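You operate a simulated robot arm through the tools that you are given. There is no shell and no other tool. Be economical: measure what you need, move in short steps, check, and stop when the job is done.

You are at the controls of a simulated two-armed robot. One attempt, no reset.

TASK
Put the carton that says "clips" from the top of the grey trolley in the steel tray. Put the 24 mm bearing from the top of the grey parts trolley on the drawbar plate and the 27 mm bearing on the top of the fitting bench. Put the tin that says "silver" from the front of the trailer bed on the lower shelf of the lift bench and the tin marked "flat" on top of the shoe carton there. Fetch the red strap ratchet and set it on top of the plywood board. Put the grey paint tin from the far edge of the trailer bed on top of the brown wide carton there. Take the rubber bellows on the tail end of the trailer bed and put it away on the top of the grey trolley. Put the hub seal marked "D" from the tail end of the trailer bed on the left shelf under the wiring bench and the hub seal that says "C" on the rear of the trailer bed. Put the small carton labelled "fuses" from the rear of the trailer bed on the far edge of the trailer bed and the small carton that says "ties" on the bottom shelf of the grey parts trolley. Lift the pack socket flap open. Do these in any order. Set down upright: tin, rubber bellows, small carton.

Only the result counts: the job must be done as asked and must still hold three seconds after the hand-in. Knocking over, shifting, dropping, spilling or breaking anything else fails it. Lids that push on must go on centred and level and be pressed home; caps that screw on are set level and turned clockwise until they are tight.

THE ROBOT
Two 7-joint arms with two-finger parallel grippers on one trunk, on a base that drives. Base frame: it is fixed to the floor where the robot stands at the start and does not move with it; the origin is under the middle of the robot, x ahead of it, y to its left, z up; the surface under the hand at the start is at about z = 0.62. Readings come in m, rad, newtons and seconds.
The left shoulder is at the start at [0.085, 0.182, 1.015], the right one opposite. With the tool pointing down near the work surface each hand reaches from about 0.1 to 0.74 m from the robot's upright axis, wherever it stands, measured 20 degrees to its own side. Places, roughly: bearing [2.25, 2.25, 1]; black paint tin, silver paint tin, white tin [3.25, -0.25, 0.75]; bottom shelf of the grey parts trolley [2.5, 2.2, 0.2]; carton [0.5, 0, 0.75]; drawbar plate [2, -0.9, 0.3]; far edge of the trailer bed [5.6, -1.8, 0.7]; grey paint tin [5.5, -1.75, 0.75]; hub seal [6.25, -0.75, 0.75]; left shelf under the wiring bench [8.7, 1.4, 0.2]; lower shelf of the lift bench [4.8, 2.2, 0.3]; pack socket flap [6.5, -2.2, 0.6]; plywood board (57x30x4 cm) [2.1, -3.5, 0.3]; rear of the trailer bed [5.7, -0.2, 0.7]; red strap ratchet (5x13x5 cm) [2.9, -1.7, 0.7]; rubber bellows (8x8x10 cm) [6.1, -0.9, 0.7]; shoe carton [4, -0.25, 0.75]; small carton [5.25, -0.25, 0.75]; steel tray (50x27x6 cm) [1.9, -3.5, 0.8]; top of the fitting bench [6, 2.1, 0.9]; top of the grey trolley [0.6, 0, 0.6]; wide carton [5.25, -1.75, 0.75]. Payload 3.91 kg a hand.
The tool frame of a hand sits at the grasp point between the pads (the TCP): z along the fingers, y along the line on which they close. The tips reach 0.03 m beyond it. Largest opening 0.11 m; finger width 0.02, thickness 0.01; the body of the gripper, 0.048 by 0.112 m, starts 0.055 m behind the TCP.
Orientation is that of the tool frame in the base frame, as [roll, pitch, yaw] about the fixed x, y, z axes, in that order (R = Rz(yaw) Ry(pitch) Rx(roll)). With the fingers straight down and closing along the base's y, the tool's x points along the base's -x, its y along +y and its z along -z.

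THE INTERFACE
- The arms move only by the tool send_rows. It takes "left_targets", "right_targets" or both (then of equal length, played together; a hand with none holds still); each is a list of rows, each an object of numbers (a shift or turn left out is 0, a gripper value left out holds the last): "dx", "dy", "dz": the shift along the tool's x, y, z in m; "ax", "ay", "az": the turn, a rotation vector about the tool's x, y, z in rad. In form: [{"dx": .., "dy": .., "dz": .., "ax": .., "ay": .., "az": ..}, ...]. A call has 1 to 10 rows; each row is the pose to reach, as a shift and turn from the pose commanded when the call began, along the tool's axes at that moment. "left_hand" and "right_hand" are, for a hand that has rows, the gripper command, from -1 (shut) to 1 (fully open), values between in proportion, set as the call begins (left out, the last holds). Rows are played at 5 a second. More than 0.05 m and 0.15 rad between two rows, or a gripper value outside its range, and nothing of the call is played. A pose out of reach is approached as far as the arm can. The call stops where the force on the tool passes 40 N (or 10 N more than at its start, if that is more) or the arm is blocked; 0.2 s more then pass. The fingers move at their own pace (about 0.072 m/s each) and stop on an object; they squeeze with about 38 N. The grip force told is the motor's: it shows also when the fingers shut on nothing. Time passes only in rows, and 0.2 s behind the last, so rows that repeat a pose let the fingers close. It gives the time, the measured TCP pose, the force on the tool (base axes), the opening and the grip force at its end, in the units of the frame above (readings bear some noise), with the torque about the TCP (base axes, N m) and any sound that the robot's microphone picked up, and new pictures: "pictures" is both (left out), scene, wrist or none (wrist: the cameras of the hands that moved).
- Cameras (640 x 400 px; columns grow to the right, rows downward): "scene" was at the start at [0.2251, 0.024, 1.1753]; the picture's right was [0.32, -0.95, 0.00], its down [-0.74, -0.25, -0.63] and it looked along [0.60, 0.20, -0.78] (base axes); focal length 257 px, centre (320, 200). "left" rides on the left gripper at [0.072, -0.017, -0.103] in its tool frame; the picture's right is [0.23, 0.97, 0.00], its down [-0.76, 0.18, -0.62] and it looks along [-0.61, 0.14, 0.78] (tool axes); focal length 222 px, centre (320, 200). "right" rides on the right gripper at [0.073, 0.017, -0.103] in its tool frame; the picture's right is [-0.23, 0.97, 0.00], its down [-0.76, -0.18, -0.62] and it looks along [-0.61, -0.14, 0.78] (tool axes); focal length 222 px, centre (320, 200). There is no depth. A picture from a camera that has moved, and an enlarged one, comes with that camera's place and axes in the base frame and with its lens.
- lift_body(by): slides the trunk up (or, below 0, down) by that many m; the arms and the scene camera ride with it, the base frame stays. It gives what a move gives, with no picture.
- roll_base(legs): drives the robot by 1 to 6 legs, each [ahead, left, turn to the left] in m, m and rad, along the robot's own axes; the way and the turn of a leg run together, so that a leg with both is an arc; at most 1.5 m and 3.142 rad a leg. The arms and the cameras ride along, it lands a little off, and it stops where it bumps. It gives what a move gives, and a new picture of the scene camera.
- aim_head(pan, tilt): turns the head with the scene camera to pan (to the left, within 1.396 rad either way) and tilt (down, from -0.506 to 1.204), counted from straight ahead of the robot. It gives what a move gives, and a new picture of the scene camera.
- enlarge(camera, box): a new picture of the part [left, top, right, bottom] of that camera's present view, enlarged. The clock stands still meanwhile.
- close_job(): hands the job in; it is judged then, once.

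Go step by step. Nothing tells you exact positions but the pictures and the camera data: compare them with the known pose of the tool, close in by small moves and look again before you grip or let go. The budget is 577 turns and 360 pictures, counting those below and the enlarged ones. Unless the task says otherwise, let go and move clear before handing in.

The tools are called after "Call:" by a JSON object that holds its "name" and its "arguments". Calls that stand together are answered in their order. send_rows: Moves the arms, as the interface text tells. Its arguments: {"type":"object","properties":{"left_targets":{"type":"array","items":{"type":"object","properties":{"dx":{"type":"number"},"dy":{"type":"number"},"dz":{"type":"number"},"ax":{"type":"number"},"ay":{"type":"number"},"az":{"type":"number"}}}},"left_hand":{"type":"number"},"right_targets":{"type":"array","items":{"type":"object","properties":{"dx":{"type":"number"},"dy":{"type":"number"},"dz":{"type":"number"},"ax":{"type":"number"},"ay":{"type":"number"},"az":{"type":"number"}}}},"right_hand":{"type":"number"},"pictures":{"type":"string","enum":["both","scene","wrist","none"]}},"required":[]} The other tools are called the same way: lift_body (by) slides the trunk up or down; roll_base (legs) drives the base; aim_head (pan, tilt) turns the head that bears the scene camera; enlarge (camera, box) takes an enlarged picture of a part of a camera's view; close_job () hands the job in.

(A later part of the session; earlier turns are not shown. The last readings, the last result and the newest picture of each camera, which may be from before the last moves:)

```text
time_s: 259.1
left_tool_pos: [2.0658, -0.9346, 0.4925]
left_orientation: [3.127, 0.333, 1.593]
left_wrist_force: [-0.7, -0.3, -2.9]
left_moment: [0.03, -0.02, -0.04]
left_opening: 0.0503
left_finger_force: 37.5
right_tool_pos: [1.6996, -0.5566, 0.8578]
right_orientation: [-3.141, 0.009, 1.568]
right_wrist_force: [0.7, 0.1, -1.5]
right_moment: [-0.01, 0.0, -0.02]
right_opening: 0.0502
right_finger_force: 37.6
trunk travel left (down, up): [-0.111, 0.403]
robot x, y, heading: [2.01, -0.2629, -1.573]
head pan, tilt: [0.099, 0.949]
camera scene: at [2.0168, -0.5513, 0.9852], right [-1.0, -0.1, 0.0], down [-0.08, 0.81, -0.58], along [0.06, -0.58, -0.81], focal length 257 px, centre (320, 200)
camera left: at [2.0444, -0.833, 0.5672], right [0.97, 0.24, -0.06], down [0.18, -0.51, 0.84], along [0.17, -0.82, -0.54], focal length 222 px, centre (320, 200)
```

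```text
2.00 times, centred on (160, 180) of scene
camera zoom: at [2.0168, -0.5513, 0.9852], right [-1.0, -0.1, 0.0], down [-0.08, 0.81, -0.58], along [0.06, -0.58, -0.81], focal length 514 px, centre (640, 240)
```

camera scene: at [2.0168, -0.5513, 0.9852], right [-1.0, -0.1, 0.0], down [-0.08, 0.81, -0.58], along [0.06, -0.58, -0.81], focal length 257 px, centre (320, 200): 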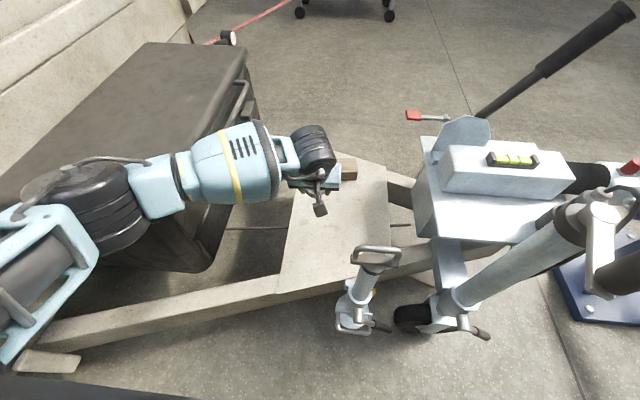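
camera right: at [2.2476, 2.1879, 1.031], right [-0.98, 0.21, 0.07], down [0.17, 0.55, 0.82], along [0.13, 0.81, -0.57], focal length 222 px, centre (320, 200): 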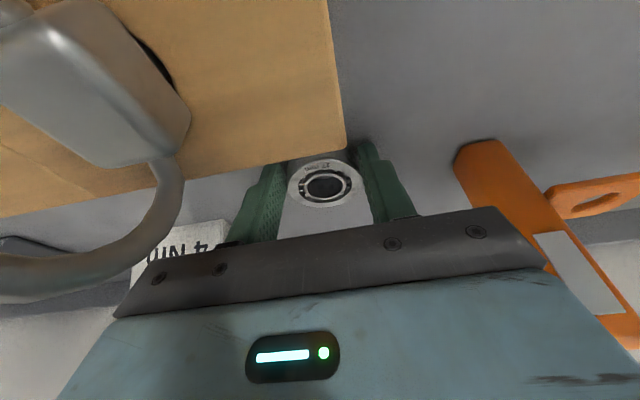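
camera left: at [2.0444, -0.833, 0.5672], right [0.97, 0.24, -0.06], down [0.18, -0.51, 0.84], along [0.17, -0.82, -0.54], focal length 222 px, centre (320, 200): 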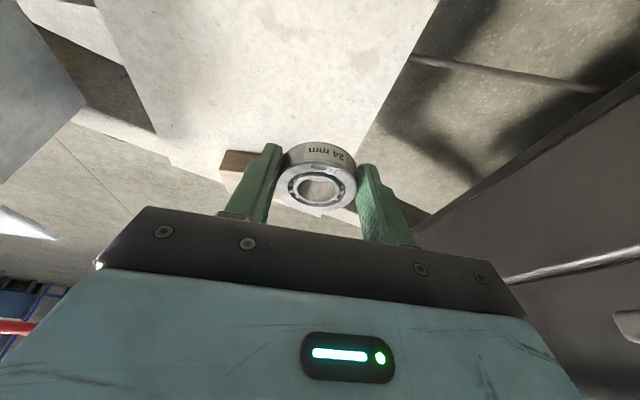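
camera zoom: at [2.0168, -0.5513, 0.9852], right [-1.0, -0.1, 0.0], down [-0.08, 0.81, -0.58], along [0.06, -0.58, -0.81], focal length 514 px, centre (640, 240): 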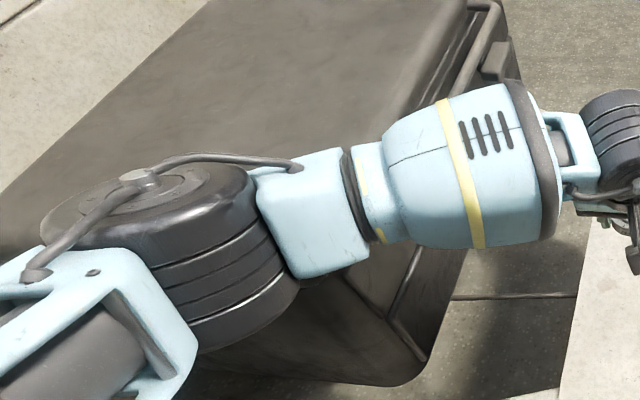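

The forearm would foul the toolbox corner if lowered here. I'll retract, strafe right 0.16 m, and come in again.

Call:
{"name": "send_rows", "arguments": {"left_targets": [{"dx": 0.027, "dy": 0.012, "dz": -0.032, "ay": 0.05}, {"dx": 0.053, "dy": 0.025, "dz": -0.063, "ay": 0.1}, {"dx": 0.08, "dy": 0.037, "dz": -0.095, "ay": 0.15}, {"dx": 0.107, "dy": 0.05, "dz": -0.126, "ay": 0.2}, {"dx": 0.133, "dy": 0.06, "dz": -0.158, "ay": 0.25}, {"dx": 0.16, "dy": 0.07, "dz": -0.19, "ay": 0.3}, {"dx": 0.187, "dy": 0.08, "dz": -0.22, "ay": 0.33}, {"dx": 0.213, "dy": 0.09, "dz": -0.25, "ay": 0.33}, {"dx": 0.235, "dy": 0.1, "dz": -0.28, "ay": 0.33}], "pictures": "none"}}

Call:
{"name": "roll_base", "arguments": {"legs": [[0, -0.17, 0]]}}

```text
time_s: 261.1
left_tool_pos: [2.1515, -0.6234, 0.6854]
left_orientation: [3.127, -0.001, 1.6]
left_wrist_force: [-0.7, -0.2, -1.2]
left_moment: [0.0, -0.01, -0.03]
left_opening: 0.0502
left_finger_force: 38.5
right_tool_pos: [1.6993, -0.5566, 0.8588]
right_orientation: [-3.141, 0.01, 1.569]
right_wrist_force: [0.0, 0.8, -1.9]
right_moment: [0.03, -0.01, -0.02]
right_opening: 0.0502
right_finger_force: 38.2
trunk travel left (down, up): [-0.111, 0.403]
robot x, y, heading: [2.0084, -0.2649, -1.574]
head pan, tilt: [0.099, 0.949]
```

```text
time_s: 263.2
left_tool_pos: [1.9807, -0.623, 0.684]
left_orientation: [3.128, 0.0, 1.6]
left_wrist_force: [-0.1, 0.0, -1.9]
left_moment: [0.0, 0.0, 0.0]
left_opening: 0.0502
left_finger_force: 38.2
right_tool_pos: [1.5281, -0.557, 0.8581]
right_orientation: [-3.137, 0.008, 1.569]
right_wrist_force: [0.7, -1.0, -2.1]
right_moment: [-0.02, 0.04, 0.01]
right_opening: 0.0499
right_finger_force: 37.9
trunk travel left (down, up): [-0.111, 0.403]
robot x, y, heading: [1.8353, -0.2643, -1.571]
head pan, tilt: [0.099, 0.949]
camera scene: at [1.8462, -0.5508, 0.9853], right [-1.0, -0.1, 0.0], down [-0.08, 0.81, -0.58], along [0.06, -0.58, -0.81], focal length 257 px, centre (320, 200)
```

scene: 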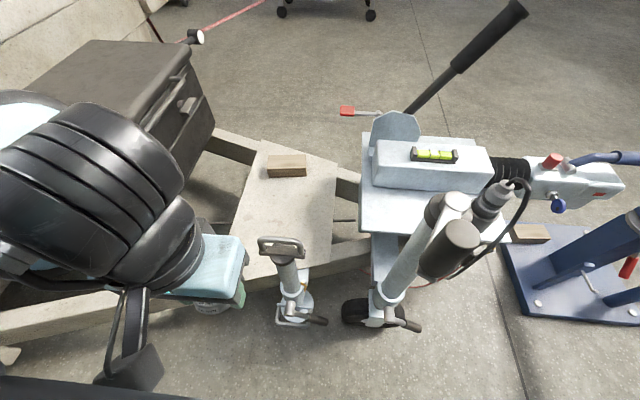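

Call:
{"name": "send_rows", "arguments": {"left_targets": [{"dx": -0.01, "dy": 0.04}, {"dx": -0.03, "dy": 0.0755}, {"dx": -0.067, "dy": 0.0755, "dz": 0.024, "ay": -0.04}, {"dx": -0.104, "dy": 0.0755, "dz": 0.048, "ay": -0.08}, {"dx": -0.141, "dy": 0.0755, "dz": 0.072, "ay": -0.12}, {"dx": -0.178, "dy": 0.0755, "dz": 0.096, "ay": -0.16}, {"dx": -0.215, "dy": 0.0755, "dz": 0.12, "ay": -0.2}, {"dx": -0.252, "dy": 0.0755, "dz": 0.144, "ay": -0.25}, {"dx": -0.29, "dy": 0.0755, "dz": 0.168, "ay": -0.29}, {"dx": -0.3275, "dy": 0.0755, "dz": 0.19, "ay": -0.33}], "pictures": "scene"}}

```text
time_s: 265.4
left_tool_pos: [2.07, -0.9456, 0.4975]
left_orientation: [3.127, 0.33, 1.594]
left_wrist_force: [-0.2, 0.5, -2.6]
left_moment: [0.0, 0.0, 0.03]
left_opening: 0.05
left_finger_force: 37.8
left hand out of reach, approached as far as the arm can: row 1
right_tool_pos: [1.5295, -0.5558, 0.8587]
right_orientation: [-3.138, 0.009, 1.568]
right_wrist_force: [-0.3, -0.3, -2.3]
right_moment: [0.03, 0.03, 0.03]
right_opening: 0.0502
right_finger_force: 37.7
trunk travel left (down, up): [-0.111, 0.403]
robot x, y, heading: [1.8405, -0.2622, -1.57]
head pan, tilt: [0.099, 0.949]
camera scene: at [1.8463, -0.5511, 0.9852], right [-1.0, -0.1, 0.0], down [-0.08, 0.81, -0.58], along [0.06, -0.58, -0.81], focal length 257 px, centre (320, 200)
```

scene: 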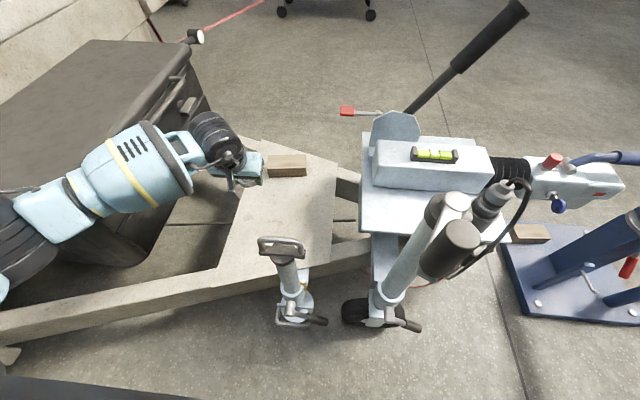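

I'll pull back slightly to (2.03, -0.88), still well on the plate, for more clearance, then lower.

Call:
{"name": "send_rows", "arguments": {"left_targets": [{"dx": 0.03, "dy": -0.02, "dz": -0.01}, {"dx": 0.0615, "dy": -0.04, "dz": -0.021}, {"dx": 0.074, "dy": -0.04, "dz": 0.017}, {"dx": 0.087, "dy": -0.04, "dz": 0.055}], "pictures": "both"}}

```text
time_s: 266.4
left_tool_pos: [2.0263, -0.8834, 0.4164]
left_orientation: [3.128, 0.33, 1.594]
left_wrist_force: [-0.1, -0.7, -1.2]
left_moment: [0.05, -0.01, 0.0]
left_opening: 0.0501
left_finger_force: 38.4
right_tool_pos: [1.5297, -0.5572, 0.86]
right_orientation: [-3.14, 0.008, 1.569]
right_wrist_force: [0.2, -0.3, -2.6]
right_moment: [0.0, -0.04, 0.02]
right_opening: 0.0501
right_finger_force: 38.0
trunk travel left (down, up): [-0.111, 0.403]
robot x, y, heading: [1.8367, -0.2648, -1.571]
head pan, tilt: [0.099, 0.949]
camera scene: at [1.8464, -0.551, 0.9852], right [-1.0, -0.1, 0.0], down [-0.08, 0.81, -0.58], along [0.06, -0.58, -0.81], focal length 257 px, centre (320, 200)
camera left: at [2.0053, -0.7814, 0.4907], right [0.97, 0.24, -0.06], down [0.18, -0.51, 0.84], along [0.17, -0.82, -0.54], focal length 222 px, centre (320, 200)
```

scene: 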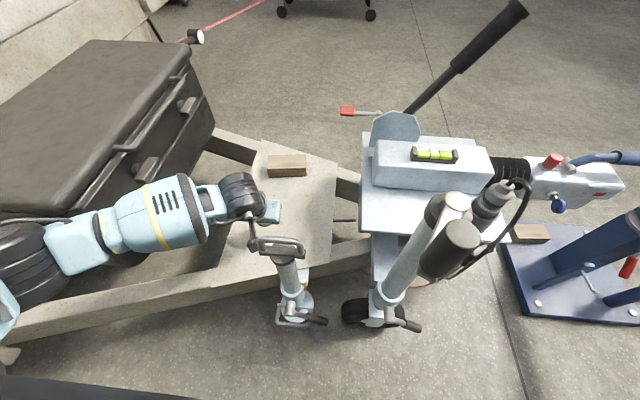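
left: 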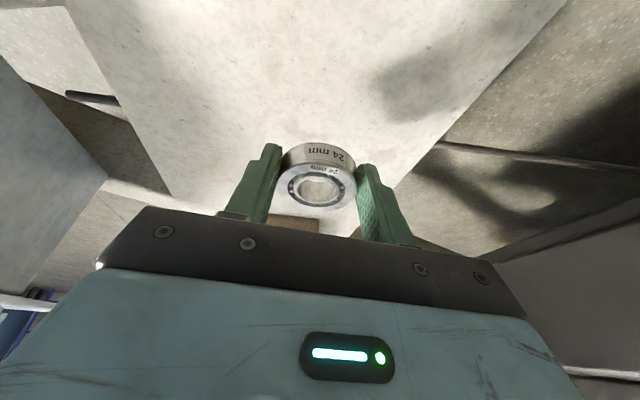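

Call:
{"name": "send_rows", "arguments": {"left_targets": [{"dx": 0.011, "dz": 0.033}, {"dx": 0.019, "dz": 0.057}, {"dx": 0.023, "dz": 0.066}, {"dx": 0.024, "dz": 0.071}], "pictures": "wrist"}}

```text
time_s: 267.4
left_tool_pos: [2.0253, -0.889, 0.3469]
left_orientation: [3.134, 0.342, 1.6]
left_wrist_force: [2.0, 4.4, 16.4]
left_moment: [0.17, 0.45, -0.14]
left_opening: 0.0504
left_finger_force: 38.2
right_tool_pos: [1.529, -0.556, 0.8584]
right_orientation: [-3.141, 0.01, 1.571]
right_wrist_force: [0.7, 0.1, -1.5]
right_moment: [0.02, -0.03, -0.01]
right_opening: 0.05
right_finger_force: 38.2
trunk travel left (down, up): [-0.111, 0.403]
robot x, y, heading: [1.8401, -0.2656, -1.573]
head pan, tilt: [0.099, 0.949]
stopped in row 4 (left hand): the force on the tool passed its limit at 49 N (the readings are from after the stop); the commanded pose is now the measured one
camera left: at [2.0051, -0.7855, 0.4212], right [0.97, 0.24, -0.07], down [0.19, -0.5, 0.84], along [0.17, -0.83, -0.53], focal length 222 px, centre (320, 200)
```

left: 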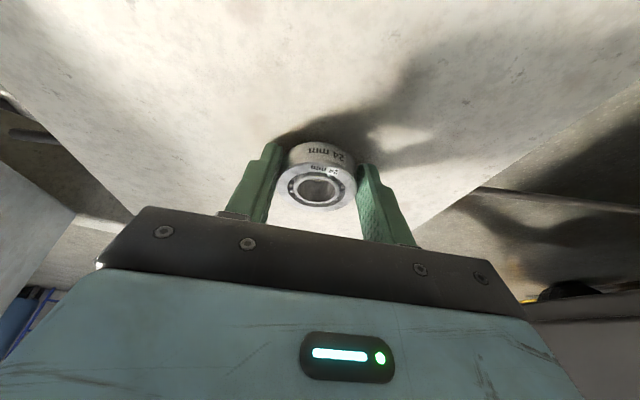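

The ring is down on the plate. I'll release it and back the hand straight out along its own axis.

Call:
{"name": "send_rows", "arguments": {"left_targets": [{}, {}, {}], "left_hand": 0.3, "pictures": "none"}}

Call:
{"name": "send_rows", "arguments": {"left_targets": [{"dx": -0.01, "dz": -0.03}, {"dx": -0.022, "dz": -0.065}, {"dx": -0.035, "dz": -0.1}], "pictures": "both"}}

```text
time_s: 268.2
left_tool_pos: [2.0255, -0.8871, 0.3483]
left_orientation: [3.133, 0.344, 1.599]
left_wrist_force: [9.8, -3.4, 27.3]
left_moment: [-0.16, 0.6, 0.15]
left_opening: 0.0666
left_finger_force: 0.0
right_tool_pos: [1.5299, -0.5544, 0.8597]
right_orientation: [-3.138, 0.011, 1.57]
right_wrist_force: [0.2, 0.9, -1.5]
right_moment: [0.0, 0.0, -0.03]
right_opening: 0.0504
right_finger_force: 37.9
trunk travel left (down, up): [-0.111, 0.403]
robot x, y, heading: [1.8382, -0.2651, -1.571]
head pan, tilt: [0.099, 0.949]
```

```text
time_s: 269.0
left_tool_pos: [2.025, -0.8838, 0.4515]
left_orientation: [3.133, 0.334, 1.598]
left_wrist_force: [0.7, -0.3, -0.5]
left_moment: [-0.03, -0.01, -0.03]
left_opening: 0.0715
left_finger_force: 0.0
right_tool_pos: [1.5289, -0.5564, 0.8587]
right_orientation: [-3.141, 0.009, 1.569]
right_wrist_force: [0.6, 0.5, -1.6]
right_moment: [0.03, 0.04, 0.02]
right_opening: 0.05
right_finger_force: 38.1
trunk travel left (down, up): [-0.111, 0.403]
robot x, y, heading: [1.8397, -0.2658, -1.572]
head pan, tilt: [0.099, 0.949]
camera scene: at [1.8465, -0.5503, 0.9853], right [-1.0, -0.1, 0.0], down [-0.08, 0.81, -0.58], along [0.06, -0.58, -0.81], focal length 257 px, centre (320, 200)
camera left: at [2.0051, -0.7827, 0.5254], right [0.97, 0.24, -0.07], down [0.19, -0.51, 0.84], along [0.17, -0.83, -0.54], focal length 222 px, centre (320, 200)
```

scene: 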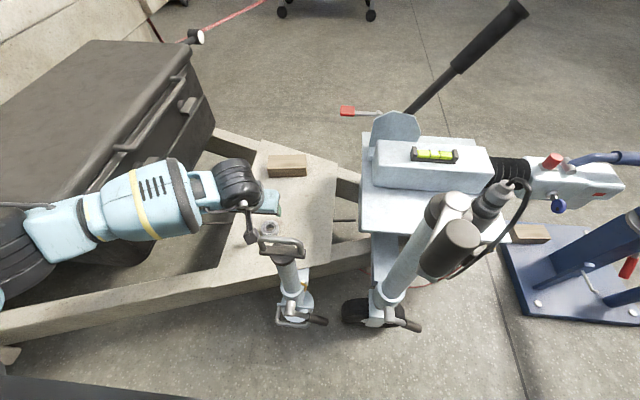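
left: 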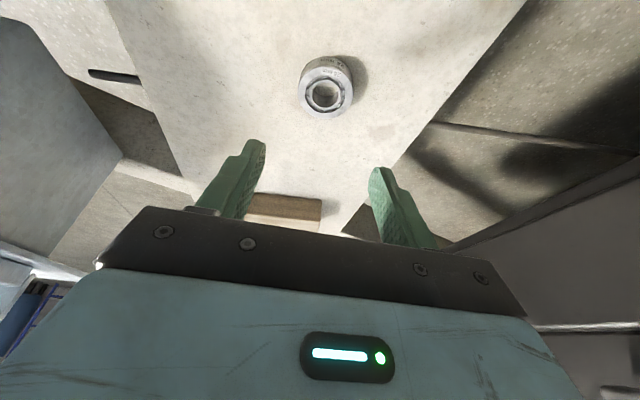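

The ring is lying flat on the plate. I'll raise the left hand, retract it over the pole, and raise the trunk.

Call:
{"name": "send_rows", "arguments": {"left_targets": [{"dx": -0.014, "dy": 0.01, "dz": -0.042}, {"dx": -0.028, "dy": 0.02, "dz": -0.084}, {"dx": -0.042, "dy": 0.03, "dz": -0.126}, {"dx": -0.056, "dy": 0.03, "dz": -0.168, "ay": 0.05}, {"dx": -0.07, "dy": 0.03, "dz": -0.21, "ay": 0.1}, {"dx": -0.03, "dy": 0.03, "dz": -0.23, "ay": 0.16}, {"dx": 0.015, "dy": 0.03, "dz": -0.245, "ay": 0.22}, {"dx": 0.06, "dy": 0.03, "dz": -0.26, "ay": 0.28}, {"dx": 0.105, "dy": 0.03, "dz": -0.275, "ay": 0.33}, {"dx": 0.15, "dy": 0.03, "dz": -0.29, "ay": 0.33}], "left_hand": 1, "pictures": "none"}}

Call:
{"name": "lift_body", "arguments": {"by": 0.2}}

Call:
{"name": "roll_base", "arguments": {"legs": [[-0.6, 0, 0], [0, 0, 1.57]]}}

Call:
{"name": "aim_head", "arguments": {"pan": 0, "tilt": 0.35}}

```text
time_s: 271.2
left_tool_pos: [2.0461, -0.6527, 0.6762]
left_orientation: [3.132, 0.007, 1.602]
left_wrist_force: [0.2, 0.4, 0.2]
left_moment: [0.02, 0.03, -0.01]
left_opening: 0.1101
left_finger_force: 0.1
right_tool_pos: [1.53, -0.5558, 0.8591]
right_orientation: [-3.138, 0.008, 1.57]
right_wrist_force: [0.5, -0.4, -1.6]
right_moment: [0.01, 0.02, -0.01]
right_opening: 0.0503
right_finger_force: 38.3
trunk travel left (down, up): [-0.111, 0.403]
robot x, y, heading: [1.8373, -0.2619, -1.572]
head pan, tilt: [0.099, 0.949]
```

```text
time_s: 273.4
left_tool_pos: [2.0474, -0.649, 0.8753]
left_orientation: [3.132, 0.004, 1.601]
left_wrist_force: [-0.1, 0.1, -0.2]
left_moment: [0.01, -0.02, -0.02]
left_opening: 0.11
left_finger_force: 0.1
right_tool_pos: [1.5294, -0.5566, 1.059]
right_orientation: [-3.141, 0.009, 1.568]
right_wrist_force: [-0.1, 0.8, -2.7]
right_moment: [-0.01, 0.02, 0.02]
right_opening: 0.0501
right_finger_force: 38.3
trunk travel left (down, up): [-0.311, 0.203]
robot x, y, heading: [1.8391, -0.2673, -1.568]
head pan, tilt: [0.099, 0.949]
```

```text
time_s: 280.7
left_tool_pos: [2.2252, 0.5561, 0.8755]
left_orientation: [3.134, 0.007, -3.113]
left_wrist_force: [0.1, -0.1, -0.6]
left_moment: [0.03, 0.0, 0.0]
left_opening: 0.1101
left_finger_force: 0.1
right_tool_pos: [2.1336, 0.0397, 1.0595]
right_orientation: [-3.14, 0.008, 3.139]
right_wrist_force: [-0.2, 1.0, -2.1]
right_moment: [-0.02, 0.04, -0.01]
right_opening: 0.0501
right_finger_force: 37.6
trunk travel left (down, up): [-0.311, 0.203]
robot x, y, heading: [1.8386, 0.3477, -0.0]
head pan, tilt: [0.099, 0.949]
camera scene: at [2.0577, 0.355, 1.2068], right [0.1, -1.0, 0.0], down [-0.81, -0.08, -0.58], along [0.58, 0.06, -0.81], focal length 257 px, centre (320, 200)
```

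scene: 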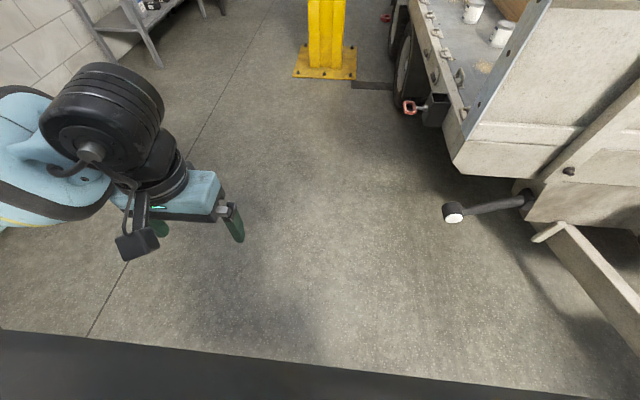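

```text
time_s: 281.7
left_tool_pos: [2.2268, 0.5556, 0.8758]
left_orientation: [3.133, 0.007, -3.114]
left_wrist_force: [0.1, 0.4, -0.1]
left_moment: [0.01, 0.0, 0.02]
left_opening: 0.1102
left_finger_force: 0.1
right_tool_pos: [2.1336, 0.0394, 1.0595]
right_orientation: [-3.141, 0.009, 3.14]
right_wrist_force: [0.7, -0.8, -1.0]
right_moment: [0.02, 0.01, -0.01]
right_opening: 0.0503
right_finger_force: 38.5
trunk travel left (down, up): [-0.311, 0.203]
robot x, y, heading: [1.8393, 0.3486, 0.002]
head pan, tilt: [0.0, 0.351]
camera scene: at [2.0785, 0.3477, 1.2579], right [0.0, -1.0, 0.0], down [-0.34, 0.0, -0.94], along [0.94, 0.0, -0.34], focal length 257 px, centre (320, 200)
```

scene: 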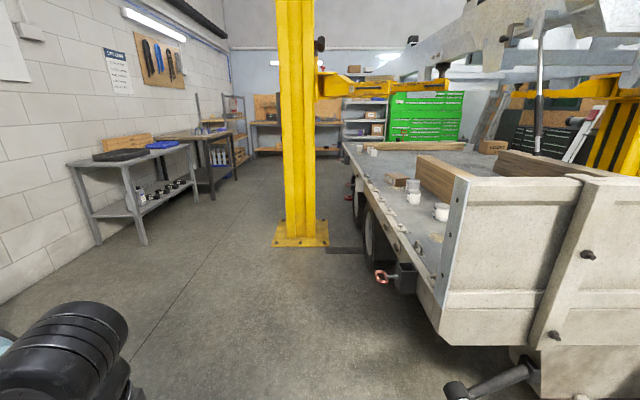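

The trailer's left edge is at y ≈ -0.05 and a lift post stands near (4.45, 0.56). I'll drive alongside x ≈ 3.3, staying off the trailer, then face it to see the tins.

Call:
{"name": "roll_base", "arguments": {"legs": [[0.4, 0.35, 0], [1.05, 0, 0], [0, 0, -1.57]]}}

Call:
{"name": "aim_head", "arguments": {"pan": 0, "tilt": 0.6}}

```text
time_s: 294.2
left_tool_pos: [3.4255, 0.2925, 0.8746]
left_orientation: [3.133, 0.006, 1.52]
left_wrist_force: [-0.9, -0.8, 0.0]
left_moment: [-0.02, 0.02, 0.01]
left_opening: 0.1101
left_finger_force: 0.1
right_tool_pos: [2.9168, 0.4274, 1.0583]
right_orientation: [-3.139, 0.008, 1.488]
right_wrist_force: [0.3, -0.8, -2.2]
right_moment: [0.01, -0.04, -0.02]
right_opening: 0.05
right_finger_force: 37.9
trunk travel left (down, up): [-0.311, 0.203]
robot x, y, heading: [3.2486, 0.6913, -1.654]
head pan, tilt: [0.0, 0.351]
camera scene: at [3.2304, 0.4576, 1.258], right [-1.0, 0.08, 0.0], down [0.03, 0.34, -0.94], along [-0.08, -0.94, -0.34], focal length 257 px, centre (320, 200)
```

scene: 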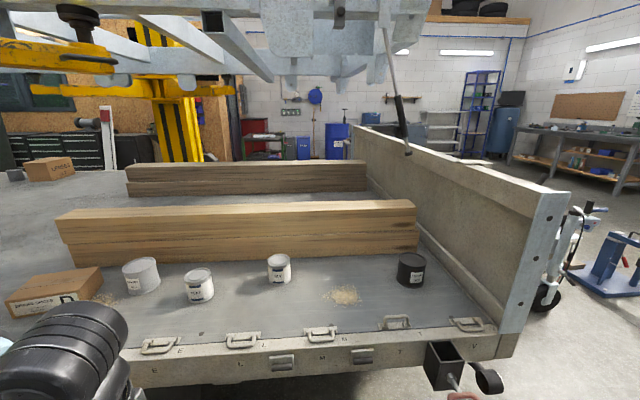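

```text
time_s: 294.9
left_tool_pos: [3.4239, 0.2927, 0.8756]
left_orientation: [3.132, 0.008, 1.519]
left_wrist_force: [-0.2, 0.4, 0.2]
left_moment: [-0.02, 0.01, -0.01]
left_opening: 0.1098
left_finger_force: 0.0
right_tool_pos: [2.9168, 0.427, 1.0601]
right_orientation: [-3.138, 0.008, 1.489]
right_wrist_force: [0.6, -0.2, -1.6]
right_moment: [0.02, 0.01, 0.0]
right_opening: 0.0501
right_finger_force: 38.9
trunk travel left (down, up): [-0.311, 0.203]
robot x, y, heading: [3.2461, 0.6924, -1.655]
head pan, tilt: [0.0, 0.6]
camera scene: at [3.2308, 0.4623, 1.2353], right [-1.0, 0.08, 0.0], down [0.05, 0.56, -0.83], along [-0.07, -0.82, -0.56], focal length 257 px, centre (320, 200)
```

scene: 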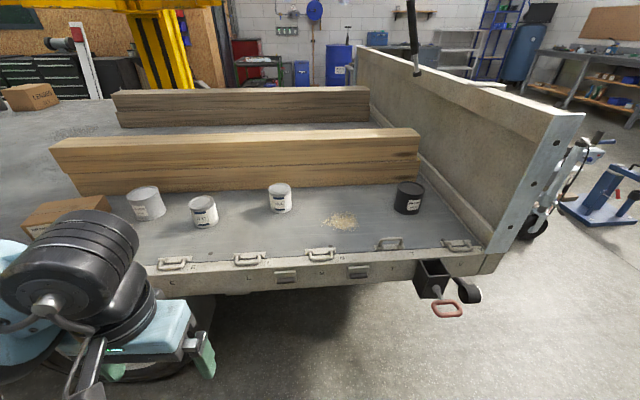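

Call:
{"name": "enlarge", "arguments": {"camera": "scene", "box": [110, 160, 290, 270]}}

Call:
{"name": "enlarge", "arguments": {"camera": "scene", "box": [250, 160, 450, 280]}}

```text
3.56 times, centred on (200, 215) of scene
camera zoom: at [3.2308, 0.4623, 1.2353], right [-1.0, 0.08, 0.0], down [0.05, 0.56, -0.83], along [-0.07, -0.82, -0.56], focal length 914 px, centre (747, 147)
```

zoom: 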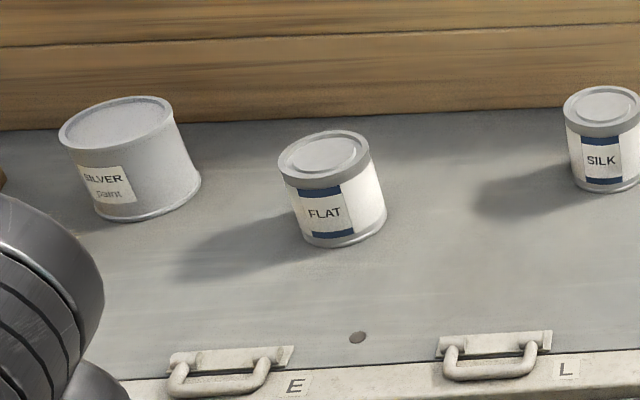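

```text
3.20 times, centred on (350, 220) of scene
camera zoom: at [3.2308, 0.4623, 1.2353], right [-1.0, 0.08, 0.0], down [0.05, 0.56, -0.83], along [-0.07, -0.82, -0.56], focal length 822 px, centre (224, 136)
```

zoom: 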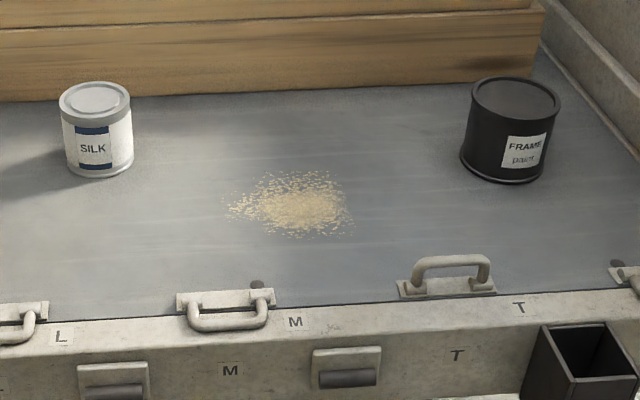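

"SILVER" is at about (3.74, -0.28) and "FLAT" at about (3.545, -0.21). I'll move in so the left hand can take FLAT first.

Call:
{"name": "roll_base", "arguments": {"legs": [[0, 0, 0.085], [0.34, 0.1, 0]]}}

Call:
{"name": "send_rows", "arguments": {"left_targets": [{"dz": -0.03}, {"dz": -0.05, "dx": -0.03}, {"dz": -0.05, "dx": -0.06}], "left_hand": 1, "pictures": "wrist"}}

```text
time_s: 297.8
left_tool_pos: [3.5535, -0.0425, 0.8745]
left_orientation: [3.134, 0.007, 1.602]
left_wrist_force: [0.2, -0.4, -0.4]
left_moment: [0.03, -0.01, -0.01]
left_opening: 0.1101
left_finger_force: 0.0
right_tool_pos: [3.0371, 0.051, 1.0586]
right_orientation: [-3.139, 0.011, 1.572]
right_wrist_force: [0.9, 0.2, -2.1]
right_moment: [0.03, 0.03, 0.01]
right_opening: 0.0501
right_finger_force: 38.2
trunk travel left (down, up): [-0.311, 0.203]
robot x, y, heading: [3.3478, 0.3408, -1.566]
head pan, tilt: [0.0, 0.6]
camera scene: at [3.3466, 0.1109, 1.2351], right [-1.0, 0.0, 0.0], down [0.0, 0.57, -0.82], along [0.0, -0.82, -0.57], focal length 257 px, centre (320, 200)
```

scene: 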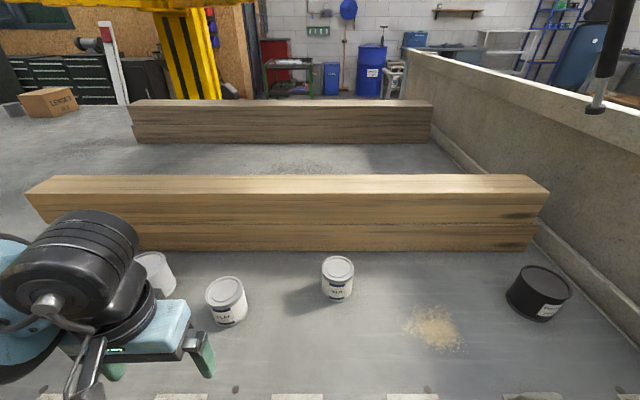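

```text
time_s: 298.6
left_tool_pos: [3.5546, -0.1013, 0.9252]
left_orientation: [3.132, 0.007, 1.602]
left_wrist_force: [-0.2, 0.1, -1.1]
left_moment: [0.02, -0.01, 0.02]
left_opening: 0.11
left_finger_force: 0.1
right_tool_pos: [3.0368, 0.0489, 1.0591]
right_orientation: [-3.139, 0.009, 1.572]
right_wrist_force: [-0.7, -0.1, -1.0]
right_moment: [0.04, 0.01, 0.0]
right_opening: 0.0501
right_finger_force: 37.5
trunk travel left (down, up): [-0.311, 0.203]
robot x, y, heading: [3.3489, 0.3427, -1.569]
head pan, tilt: [0.0, 0.6]
camera left: at [3.5345, -0.0284, 1.0284], right [0.97, 0.26, 0.01], down [0.2, -0.75, 0.63], along [0.17, -0.61, -0.78], focal length 222 px, centre (320, 200)
```

left: 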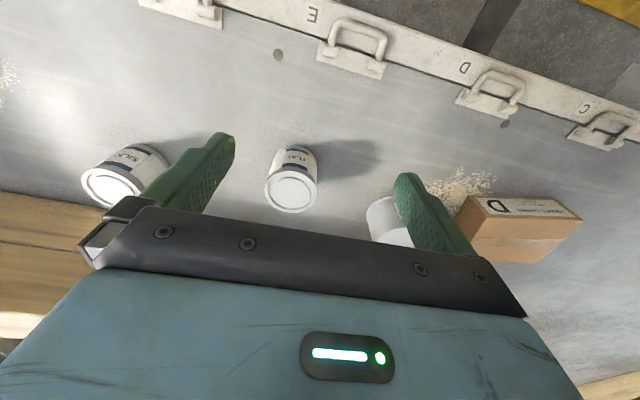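

The FLAT lid is at (3.543, -0.217), top z 0.78, about 7.5 cm across. I'll lower around it.

Call:
{"name": "send_rows", "arguments": {"left_targets": [{"dx": -0.04, "dy": -0.008}, {"dx": -0.08, "dy": -0.015}, {"dx": -0.116, "dy": -0.015, "dz": 0.02}, {"dx": -0.116, "dy": -0.015, "dz": 0.065}, {"dx": -0.116, "dy": -0.015, "dz": 0.1}], "pictures": "wrist"}}

```text
time_s: 299.8
left_tool_pos: [3.5456, -0.2181, 0.8247]
left_orientation: [3.131, 0.007, 1.603]
left_wrist_force: [-0.3, 0.2, -0.1]
left_moment: [0.01, -0.01, 0.02]
left_opening: 0.11
left_finger_force: 0.1
right_tool_pos: [3.0369, 0.0495, 1.0593]
right_orientation: [-3.14, 0.008, 1.573]
right_wrist_force: [-0.1, -0.7, -1.3]
right_moment: [0.03, -0.01, 0.0]
right_opening: 0.0503
right_finger_force: 38.1
trunk travel left (down, up): [-0.311, 0.203]
robot x, y, heading: [3.3458, 0.3446, -1.571]
head pan, tilt: [0.0, 0.6]
camera left: at [3.5254, -0.145, 0.9272], right [0.97, 0.26, 0.01], down [0.2, -0.75, 0.63], along [0.17, -0.61, -0.78], focal length 222 px, centre (320, 200)
```

left: 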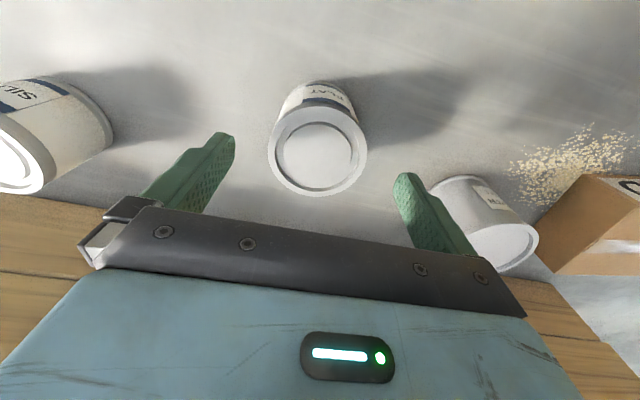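

Call:
{"name": "send_rows", "arguments": {"left_targets": [{"dz": 0.03}, {"dz": 0.06}, {"dz": 0.078}], "pictures": "none"}}

Call:
{"name": "send_rows", "arguments": {"left_targets": [{}, {}, {}, {}], "left_hand": -1, "pictures": "none"}}

Call:
{"name": "send_rows", "arguments": {"left_targets": [{"dz": -0.03}, {"dz": -0.07}, {"dz": -0.11}, {"dz": -0.15}, {"dz": -0.19}], "pictures": "wrist"}}

```text
time_s: 300.6
left_tool_pos: [3.5452, -0.2171, 0.7461]
left_orientation: [3.132, 0.006, 1.602]
left_wrist_force: [0.1, 0.3, -0.2]
left_moment: [0.0, -0.03, 0.01]
left_opening: 0.1098
left_finger_force: 0.2
right_tool_pos: [3.0361, 0.049, 1.06]
right_orientation: [-3.14, 0.009, 1.573]
right_wrist_force: [0.3, -0.1, -2.0]
right_moment: [0.02, 0.02, -0.02]
right_opening: 0.0503
right_finger_force: 38.1
trunk travel left (down, up): [-0.311, 0.203]
robot x, y, heading: [3.3459, 0.3422, -1.573]
head pan, tilt: [0.0, 0.6]
```

```text
time_s: 301.6
left_tool_pos: [3.5444, -0.217, 0.7475]
left_orientation: [3.136, 0.006, 1.602]
left_wrist_force: [-0.8, 0.6, 1.3]
left_moment: [-0.01, 0.15, -0.03]
left_opening: 0.0738
left_finger_force: 38.1
right_tool_pos: [3.0361, 0.0503, 1.0588]
right_orientation: [-3.139, 0.009, 1.573]
right_wrist_force: [-0.1, -1.0, -1.5]
right_moment: [0.0, 0.01, 0.0]
right_opening: 0.0501
right_finger_force: 38.2
trunk travel left (down, up): [-0.311, 0.203]
robot x, y, heading: [3.3468, 0.3453, -1.574]
head pan, tilt: [0.0, 0.6]
```

```text
time_s: 302.8
left_tool_pos: [3.5447, -0.2183, 0.9375]
left_orientation: [3.133, 0.004, 1.604]
left_wrist_force: [-0.5, 0.6, -3.4]
left_moment: [0.01, 0.02, -0.01]
left_opening: 0.0737
left_finger_force: 38.4
right_tool_pos: [3.0361, 0.0513, 1.0581]
right_orientation: [-3.14, 0.009, 1.571]
right_wrist_force: [-0.2, 0.3, -1.2]
right_moment: [0.02, 0.03, -0.01]
right_opening: 0.0501
right_finger_force: 37.6
trunk travel left (down, up): [-0.311, 0.203]
robot x, y, heading: [3.3439, 0.3436, -1.571]
head pan, tilt: [0.0, 0.6]
camera left: at [3.5255, -0.1447, 1.0404], right [0.97, 0.26, 0.01], down [0.2, -0.75, 0.63], along [0.17, -0.61, -0.78], focal length 222 px, centre (320, 200)
```

left: 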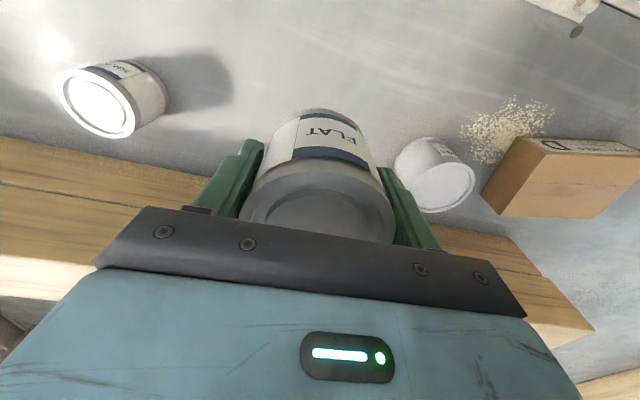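

FLAT is held. I'll draw the hand back a bit and strafe left towards the shoe carton.

Call:
{"name": "send_rows", "arguments": {"left_targets": [{"dx": 0.04}, {"dx": 0.08}, {"dx": 0.12}], "pictures": "none"}}

Call:
{"name": "roll_base", "arguments": {"legs": [[0, 0.36, 0]]}}

Call:
{"name": "aim_head", "arguments": {"pan": 0.45, "tilt": 0.75}}

```text
time_s: 303.6
left_tool_pos: [3.5448, -0.0981, 0.9381]
left_orientation: [3.135, 0.008, 1.603]
left_wrist_force: [0.3, -0.3, -2.1]
left_moment: [0.05, 0.0, 0.02]
left_opening: 0.0739
left_finger_force: 38.3
right_tool_pos: [3.0364, 0.0507, 1.0591]
right_orientation: [-3.139, 0.008, 1.573]
right_wrist_force: [-0.4, 0.9, -2.0]
right_moment: [0.0, 0.0, -0.02]
right_opening: 0.0499
right_finger_force: 38.0
trunk travel left (down, up): [-0.311, 0.203]
robot x, y, heading: [3.343, 0.3449, -1.572]
head pan, tilt: [0.0, 0.6]
```

```text
time_s: 307.4
left_tool_pos: [3.9186, -0.0974, 0.9366]
left_orientation: [3.135, 0.008, 1.603]
left_wrist_force: [0.1, 0.3, -3.2]
left_moment: [0.04, 0.01, -0.02]
left_opening: 0.0738
left_finger_force: 38.0
right_tool_pos: [3.4106, 0.0503, 1.0589]
right_orientation: [-3.139, 0.009, 1.572]
right_wrist_force: [0.6, 0.1, -1.4]
right_moment: [0.05, 0.02, -0.04]
right_opening: 0.0501
right_finger_force: 38.4
trunk travel left (down, up): [-0.311, 0.203]
robot x, y, heading: [3.7174, 0.3418, -1.572]
head pan, tilt: [0.0, 0.6]
camera scene: at [3.7202, 0.1118, 1.2352], right [-1.0, 0.0, 0.0], down [0.0, 0.57, -0.82], along [0.0, -0.82, -0.57], focal length 257 px, centre (320, 200)
```

scene: 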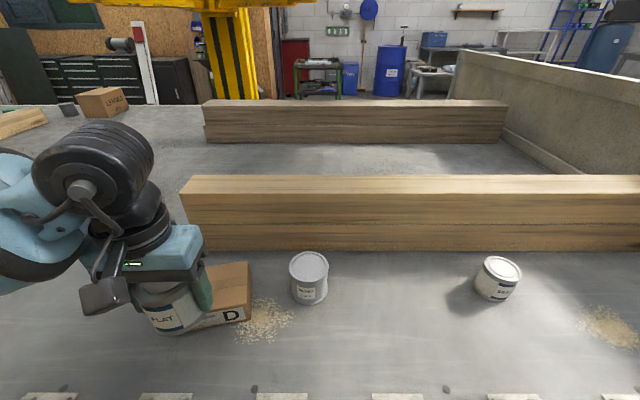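

```text
time_s: 308.3
left_tool_pos: [3.9191, -0.0981, 0.9376]
left_orientation: [3.133, 0.006, 1.604]
left_wrist_force: [0.7, 0.8, -3.2]
left_moment: [0.07, 0.01, -0.03]
left_opening: 0.0737
left_finger_force: 38.1
right_tool_pos: [3.4102, 0.0507, 1.059]
right_orientation: [-3.139, 0.008, 1.573]
right_wrist_force: [-0.1, -0.8, -3.3]
right_moment: [0.05, -0.01, 0.02]
right_opening: 0.0498
right_finger_force: 37.5
trunk travel left (down, up): [-0.311, 0.203]
robot x, y, heading: [3.719, 0.3434, -1.572]
head pan, tilt: [0.45, 0.75]
camera scene: at [3.756, 0.1256, 1.2223], right [-0.9, -0.44, 0.0], down [-0.3, 0.61, -0.73], along [0.32, -0.66, -0.68], focal length 257 px, centre (320, 200)
```

scene: 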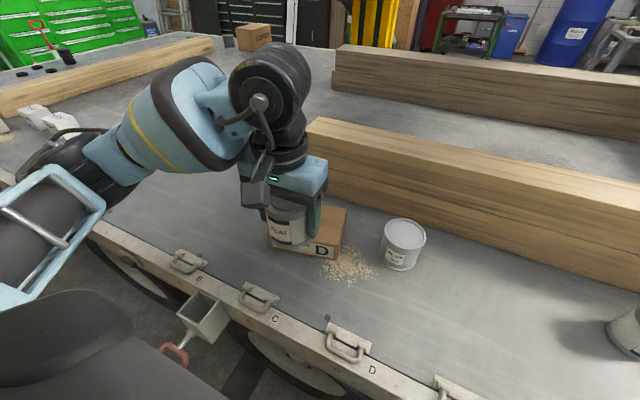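

The carton spans about x 3.88–4.10, y -0.19 to -0.31, top ≈ 0.77. I'll carry FLAT above its centre and check.

Call:
{"name": "send_rows", "arguments": {"left_targets": [{"dx": -0.04, "dy": 0.016}, {"dx": -0.08, "dy": 0.032}, {"dx": -0.115, "dy": 0.048}, {"dx": -0.149, "dy": 0.062}], "pictures": "both"}}

```text
time_s: 309.3
left_tool_pos: [3.9874, -0.2458, 0.9396]
left_orientation: [3.133, 0.004, 1.604]
left_wrist_force: [-0.6, -0.6, -3.6]
left_moment: [0.02, 0.0, 0.01]
left_opening: 0.0737
left_finger_force: 38.7
right_tool_pos: [3.4093, 0.0494, 1.0598]
right_orientation: [-3.141, 0.009, 1.571]
right_wrist_force: [0.9, -0.4, -2.2]
right_moment: [0.06, 0.0, -0.01]
right_opening: 0.05
right_finger_force: 38.6
trunk travel left (down, up): [-0.311, 0.203]
robot x, y, heading: [3.7187, 0.3431, -1.571]
head pan, tilt: [0.45, 0.75]
camera scene: at [3.7561, 0.1252, 1.2222], right [-0.9, -0.44, 0.0], down [-0.3, 0.61, -0.73], along [0.32, -0.66, -0.68], focal length 257 px, centre (320, 200)
camera left: at [3.9676, -0.1728, 1.0425], right [0.97, 0.26, 0.01], down [0.2, -0.75, 0.63], along [0.17, -0.61, -0.78], focal length 222 px, centre (320, 200)
```

scene: 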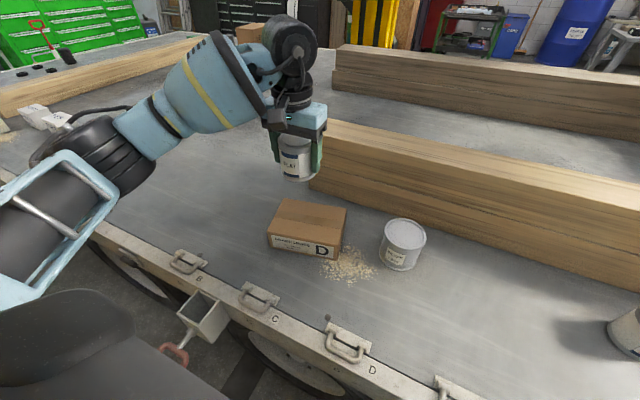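
left: 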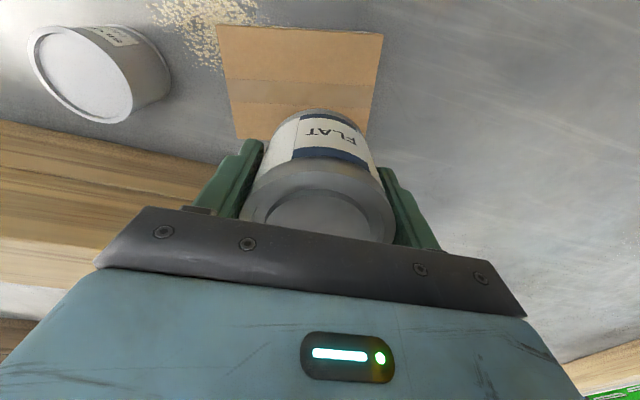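

The carton top's centre is at (3.961, -0.236). I'll shift the tin over it and lower until it touches.

Call:
{"name": "send_rows", "arguments": {"left_targets": [{"dx": 0.009, "dy": -0.026, "dz": 0.03}, {"dx": 0.009, "dy": -0.026, "dz": 0.07}, {"dx": 0.009, "dy": -0.026, "dz": 0.1}, {"dx": 0.009, "dy": -0.026, "dz": 0.11}, {"dx": 0.009, "dy": -0.026, "dz": 0.116}, {"dx": 0.009, "dy": -0.026, "dz": 0.121}], "pictures": "wrist"}}

```text
time_s: 310.7
left_tool_pos: [3.9606, -0.2373, 0.8179]
left_orientation: [3.132, 0.007, 1.604]
left_wrist_force: [-0.3, 0.0, -3.8]
left_moment: [0.04, -0.04, -0.02]
left_opening: 0.0735
left_finger_force: 38.2
right_tool_pos: [3.4102, 0.0495, 1.0587]
right_orientation: [-3.14, 0.008, 1.573]
right_wrist_force: [0.3, -0.1, -1.7]
right_moment: [0.05, 0.0, 0.01]
right_opening: 0.0502
right_finger_force: 37.8
trunk travel left (down, up): [-0.311, 0.203]
robot x, y, heading: [3.7201, 0.3461, -1.566]
head pan, tilt: [0.45, 0.75]
camera left: at [3.9403, -0.1653, 0.9203], right [0.97, 0.26, 0.01], down [0.2, -0.75, 0.63], along [0.17, -0.61, -0.78], focal length 222 px, centre (320, 200)
```

left: 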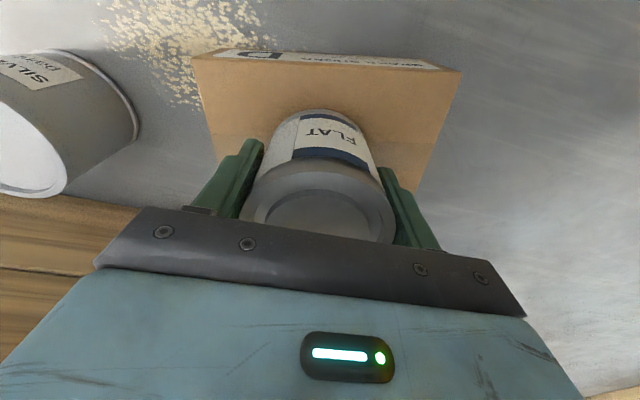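

Call:
{"name": "send_rows", "arguments": {"left_targets": [{"dz": 0.005}, {"dz": 0.01}, {"dz": 0.014}, {"dz": 0.018}, {"dz": 0.022}], "pictures": "none"}}

```text
time_s: 311.9
left_tool_pos: [3.9582, -0.2379, 0.7979]
left_orientation: [3.136, 0.012, 1.604]
left_wrist_force: [1.2, -2.6, 28.6]
left_moment: [0.29, 0.49, -0.23]
left_opening: 0.0739
left_finger_force: 37.8
right_tool_pos: [3.4094, 0.0513, 1.0591]
right_orientation: [-3.14, 0.012, 1.572]
right_wrist_force: [0.4, -0.5, -1.0]
right_moment: [0.02, 0.01, 0.01]
right_opening: 0.0502
right_finger_force: 38.2
trunk travel left (down, up): [-0.311, 0.203]
robot x, y, heading: [3.7199, 0.3395, -1.57]
head pan, tilt: [0.45, 0.75]
```

Contact: the carton top is at 0.75. I'll release and check.

Call:
{"name": "send_rows", "arguments": {"left_targets": [{"dz": -0.004}, {"dz": -0.004}, {"dz": -0.004}], "left_hand": 1, "pictures": "none"}}

Call:
{"name": "send_rows", "arguments": {"left_targets": [{"dz": -0.04}, {"dz": -0.08}, {"dz": -0.12}, {"dz": -0.16}, {"dz": -0.16, "dx": 0.04}, {"dz": -0.16, "dx": 0.08}, {"dz": -0.16, "dx": 0.12}], "pictures": "scene"}}

```text
time_s: 312.7
left_tool_pos: [3.9598, -0.2382, 0.7983]
left_orientation: [3.133, 0.007, 1.605]
left_wrist_force: [0.1, 0.0, -0.7]
left_moment: [0.04, 0.02, -0.06]
left_opening: 0.1099
left_finger_force: 0.1
right_tool_pos: [3.4101, 0.0514, 1.0578]
right_orientation: [-3.14, 0.009, 1.574]
right_wrist_force: [-0.2, 0.5, -2.6]
right_moment: [0.02, -0.01, 0.02]
right_opening: 0.0502
right_finger_force: 38.0
trunk travel left (down, up): [-0.311, 0.203]
robot x, y, heading: [3.7234, 0.3431, -1.572]
head pan, tilt: [0.45, 0.75]
```

```text
time_s: 314.3
left_tool_pos: [3.9537, -0.1129, 0.9592]
left_orientation: [3.134, 0.008, 1.606]
left_wrist_force: [0.3, 0.0, 0.0]
left_moment: [-0.02, 0.01, 0.0]
left_opening: 0.11
left_finger_force: 0.1
right_tool_pos: [3.4095, 0.0518, 1.0595]
right_orientation: [-3.139, 0.011, 1.573]
right_wrist_force: [-1.0, 0.4, -1.6]
right_moment: [0.01, 0.01, 0.0]
right_opening: 0.0501
right_finger_force: 38.1
trunk travel left (down, up): [-0.311, 0.203]
robot x, y, heading: [3.7208, 0.3463, -1.574]
head pan, tilt: [0.45, 0.75]
camera scene: at [3.7562, 0.1266, 1.2225], right [-0.9, -0.44, 0.0], down [-0.3, 0.61, -0.73], along [0.32, -0.66, -0.68], focal length 257 px, centre (320, 200)
```

scene: 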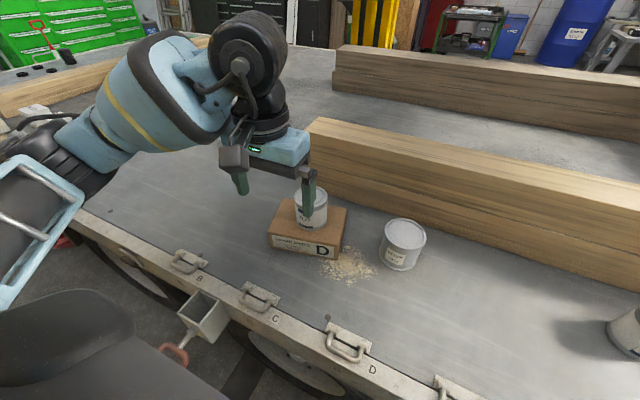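

FLAT stands on the shoe carton. Now for SILVER at about (3.75, -0.28): I'll strafe right 0.17 m and bring the left hand over.

Call:
{"name": "roll_base", "arguments": {"legs": [[0, -0.17, 0]]}}

Call:
{"name": "send_rows", "arguments": {"left_targets": [{"dx": -0.04, "dy": -0.01}, {"dx": -0.08, "dy": -0.02}, {"dx": -0.12, "dy": -0.03}, {"dx": -0.16, "dy": -0.035, "dz": 0.02}], "pictures": "wrist"}}

```text
time_s: 316.4
left_tool_pos: [3.785, -0.1159, 0.9591]
left_orientation: [3.131, 0.006, 1.609]
left_wrist_force: [0.1, 0.2, -0.2]
left_moment: [0.01, 0.02, -0.03]
left_opening: 0.1098
left_finger_force: 0.1
right_tool_pos: [3.2413, 0.0482, 1.0588]
right_orientation: [-3.14, 0.009, 1.576]
right_wrist_force: [0.0, 0.3, -1.9]
right_moment: [0.03, -0.01, 0.01]
right_opening: 0.0502
right_finger_force: 37.8
trunk travel left (down, up): [-0.311, 0.203]
robot x, y, heading: [3.5506, 0.3409, -1.565]
head pan, tilt: [0.45, 0.75]
camera scene: at [3.5867, 0.1253, 1.2224], right [-0.9, -0.44, 0.0], down [-0.3, 0.61, -0.73], along [0.32, -0.66, -0.68], focal length 257 px, centre (320, 200)
```

scene: 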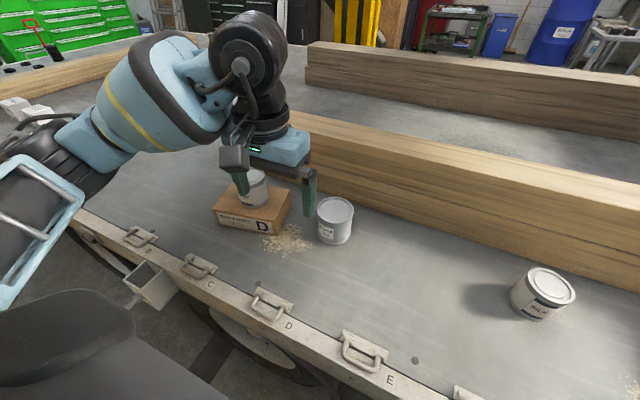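

```text
time_s: 317.4
left_tool_pos: [3.7566, -0.2812, 0.9389]
left_orientation: [3.133, 0.005, 1.608]
left_wrist_force: [-0.1, 0.3, 0.0]
left_moment: [0.01, 0.0, 0.0]
left_opening: 0.1101
left_finger_force: 0.1
right_tool_pos: [3.2408, 0.0468, 1.0587]
right_orientation: [-3.139, 0.008, 1.577]
right_wrist_force: [-0.2, 0.3, -1.4]
right_moment: [0.0, 0.0, 0.0]
right_opening: 0.0502
right_finger_force: 37.4
trunk travel left (down, up): [-0.311, 0.203]
robot x, y, heading: [3.5501, 0.3418, -1.566]
head pan, tilt: [0.45, 0.75]
camera left: at [3.7371, -0.2076, 1.0433], right [0.97, 0.26, 0.01], down [0.2, -0.75, 0.63], along [0.17, -0.61, -0.78], focal length 222 px, centre (320, 200)
```

left: 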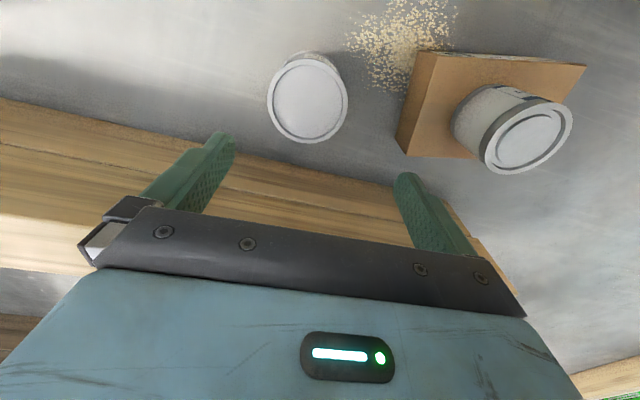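

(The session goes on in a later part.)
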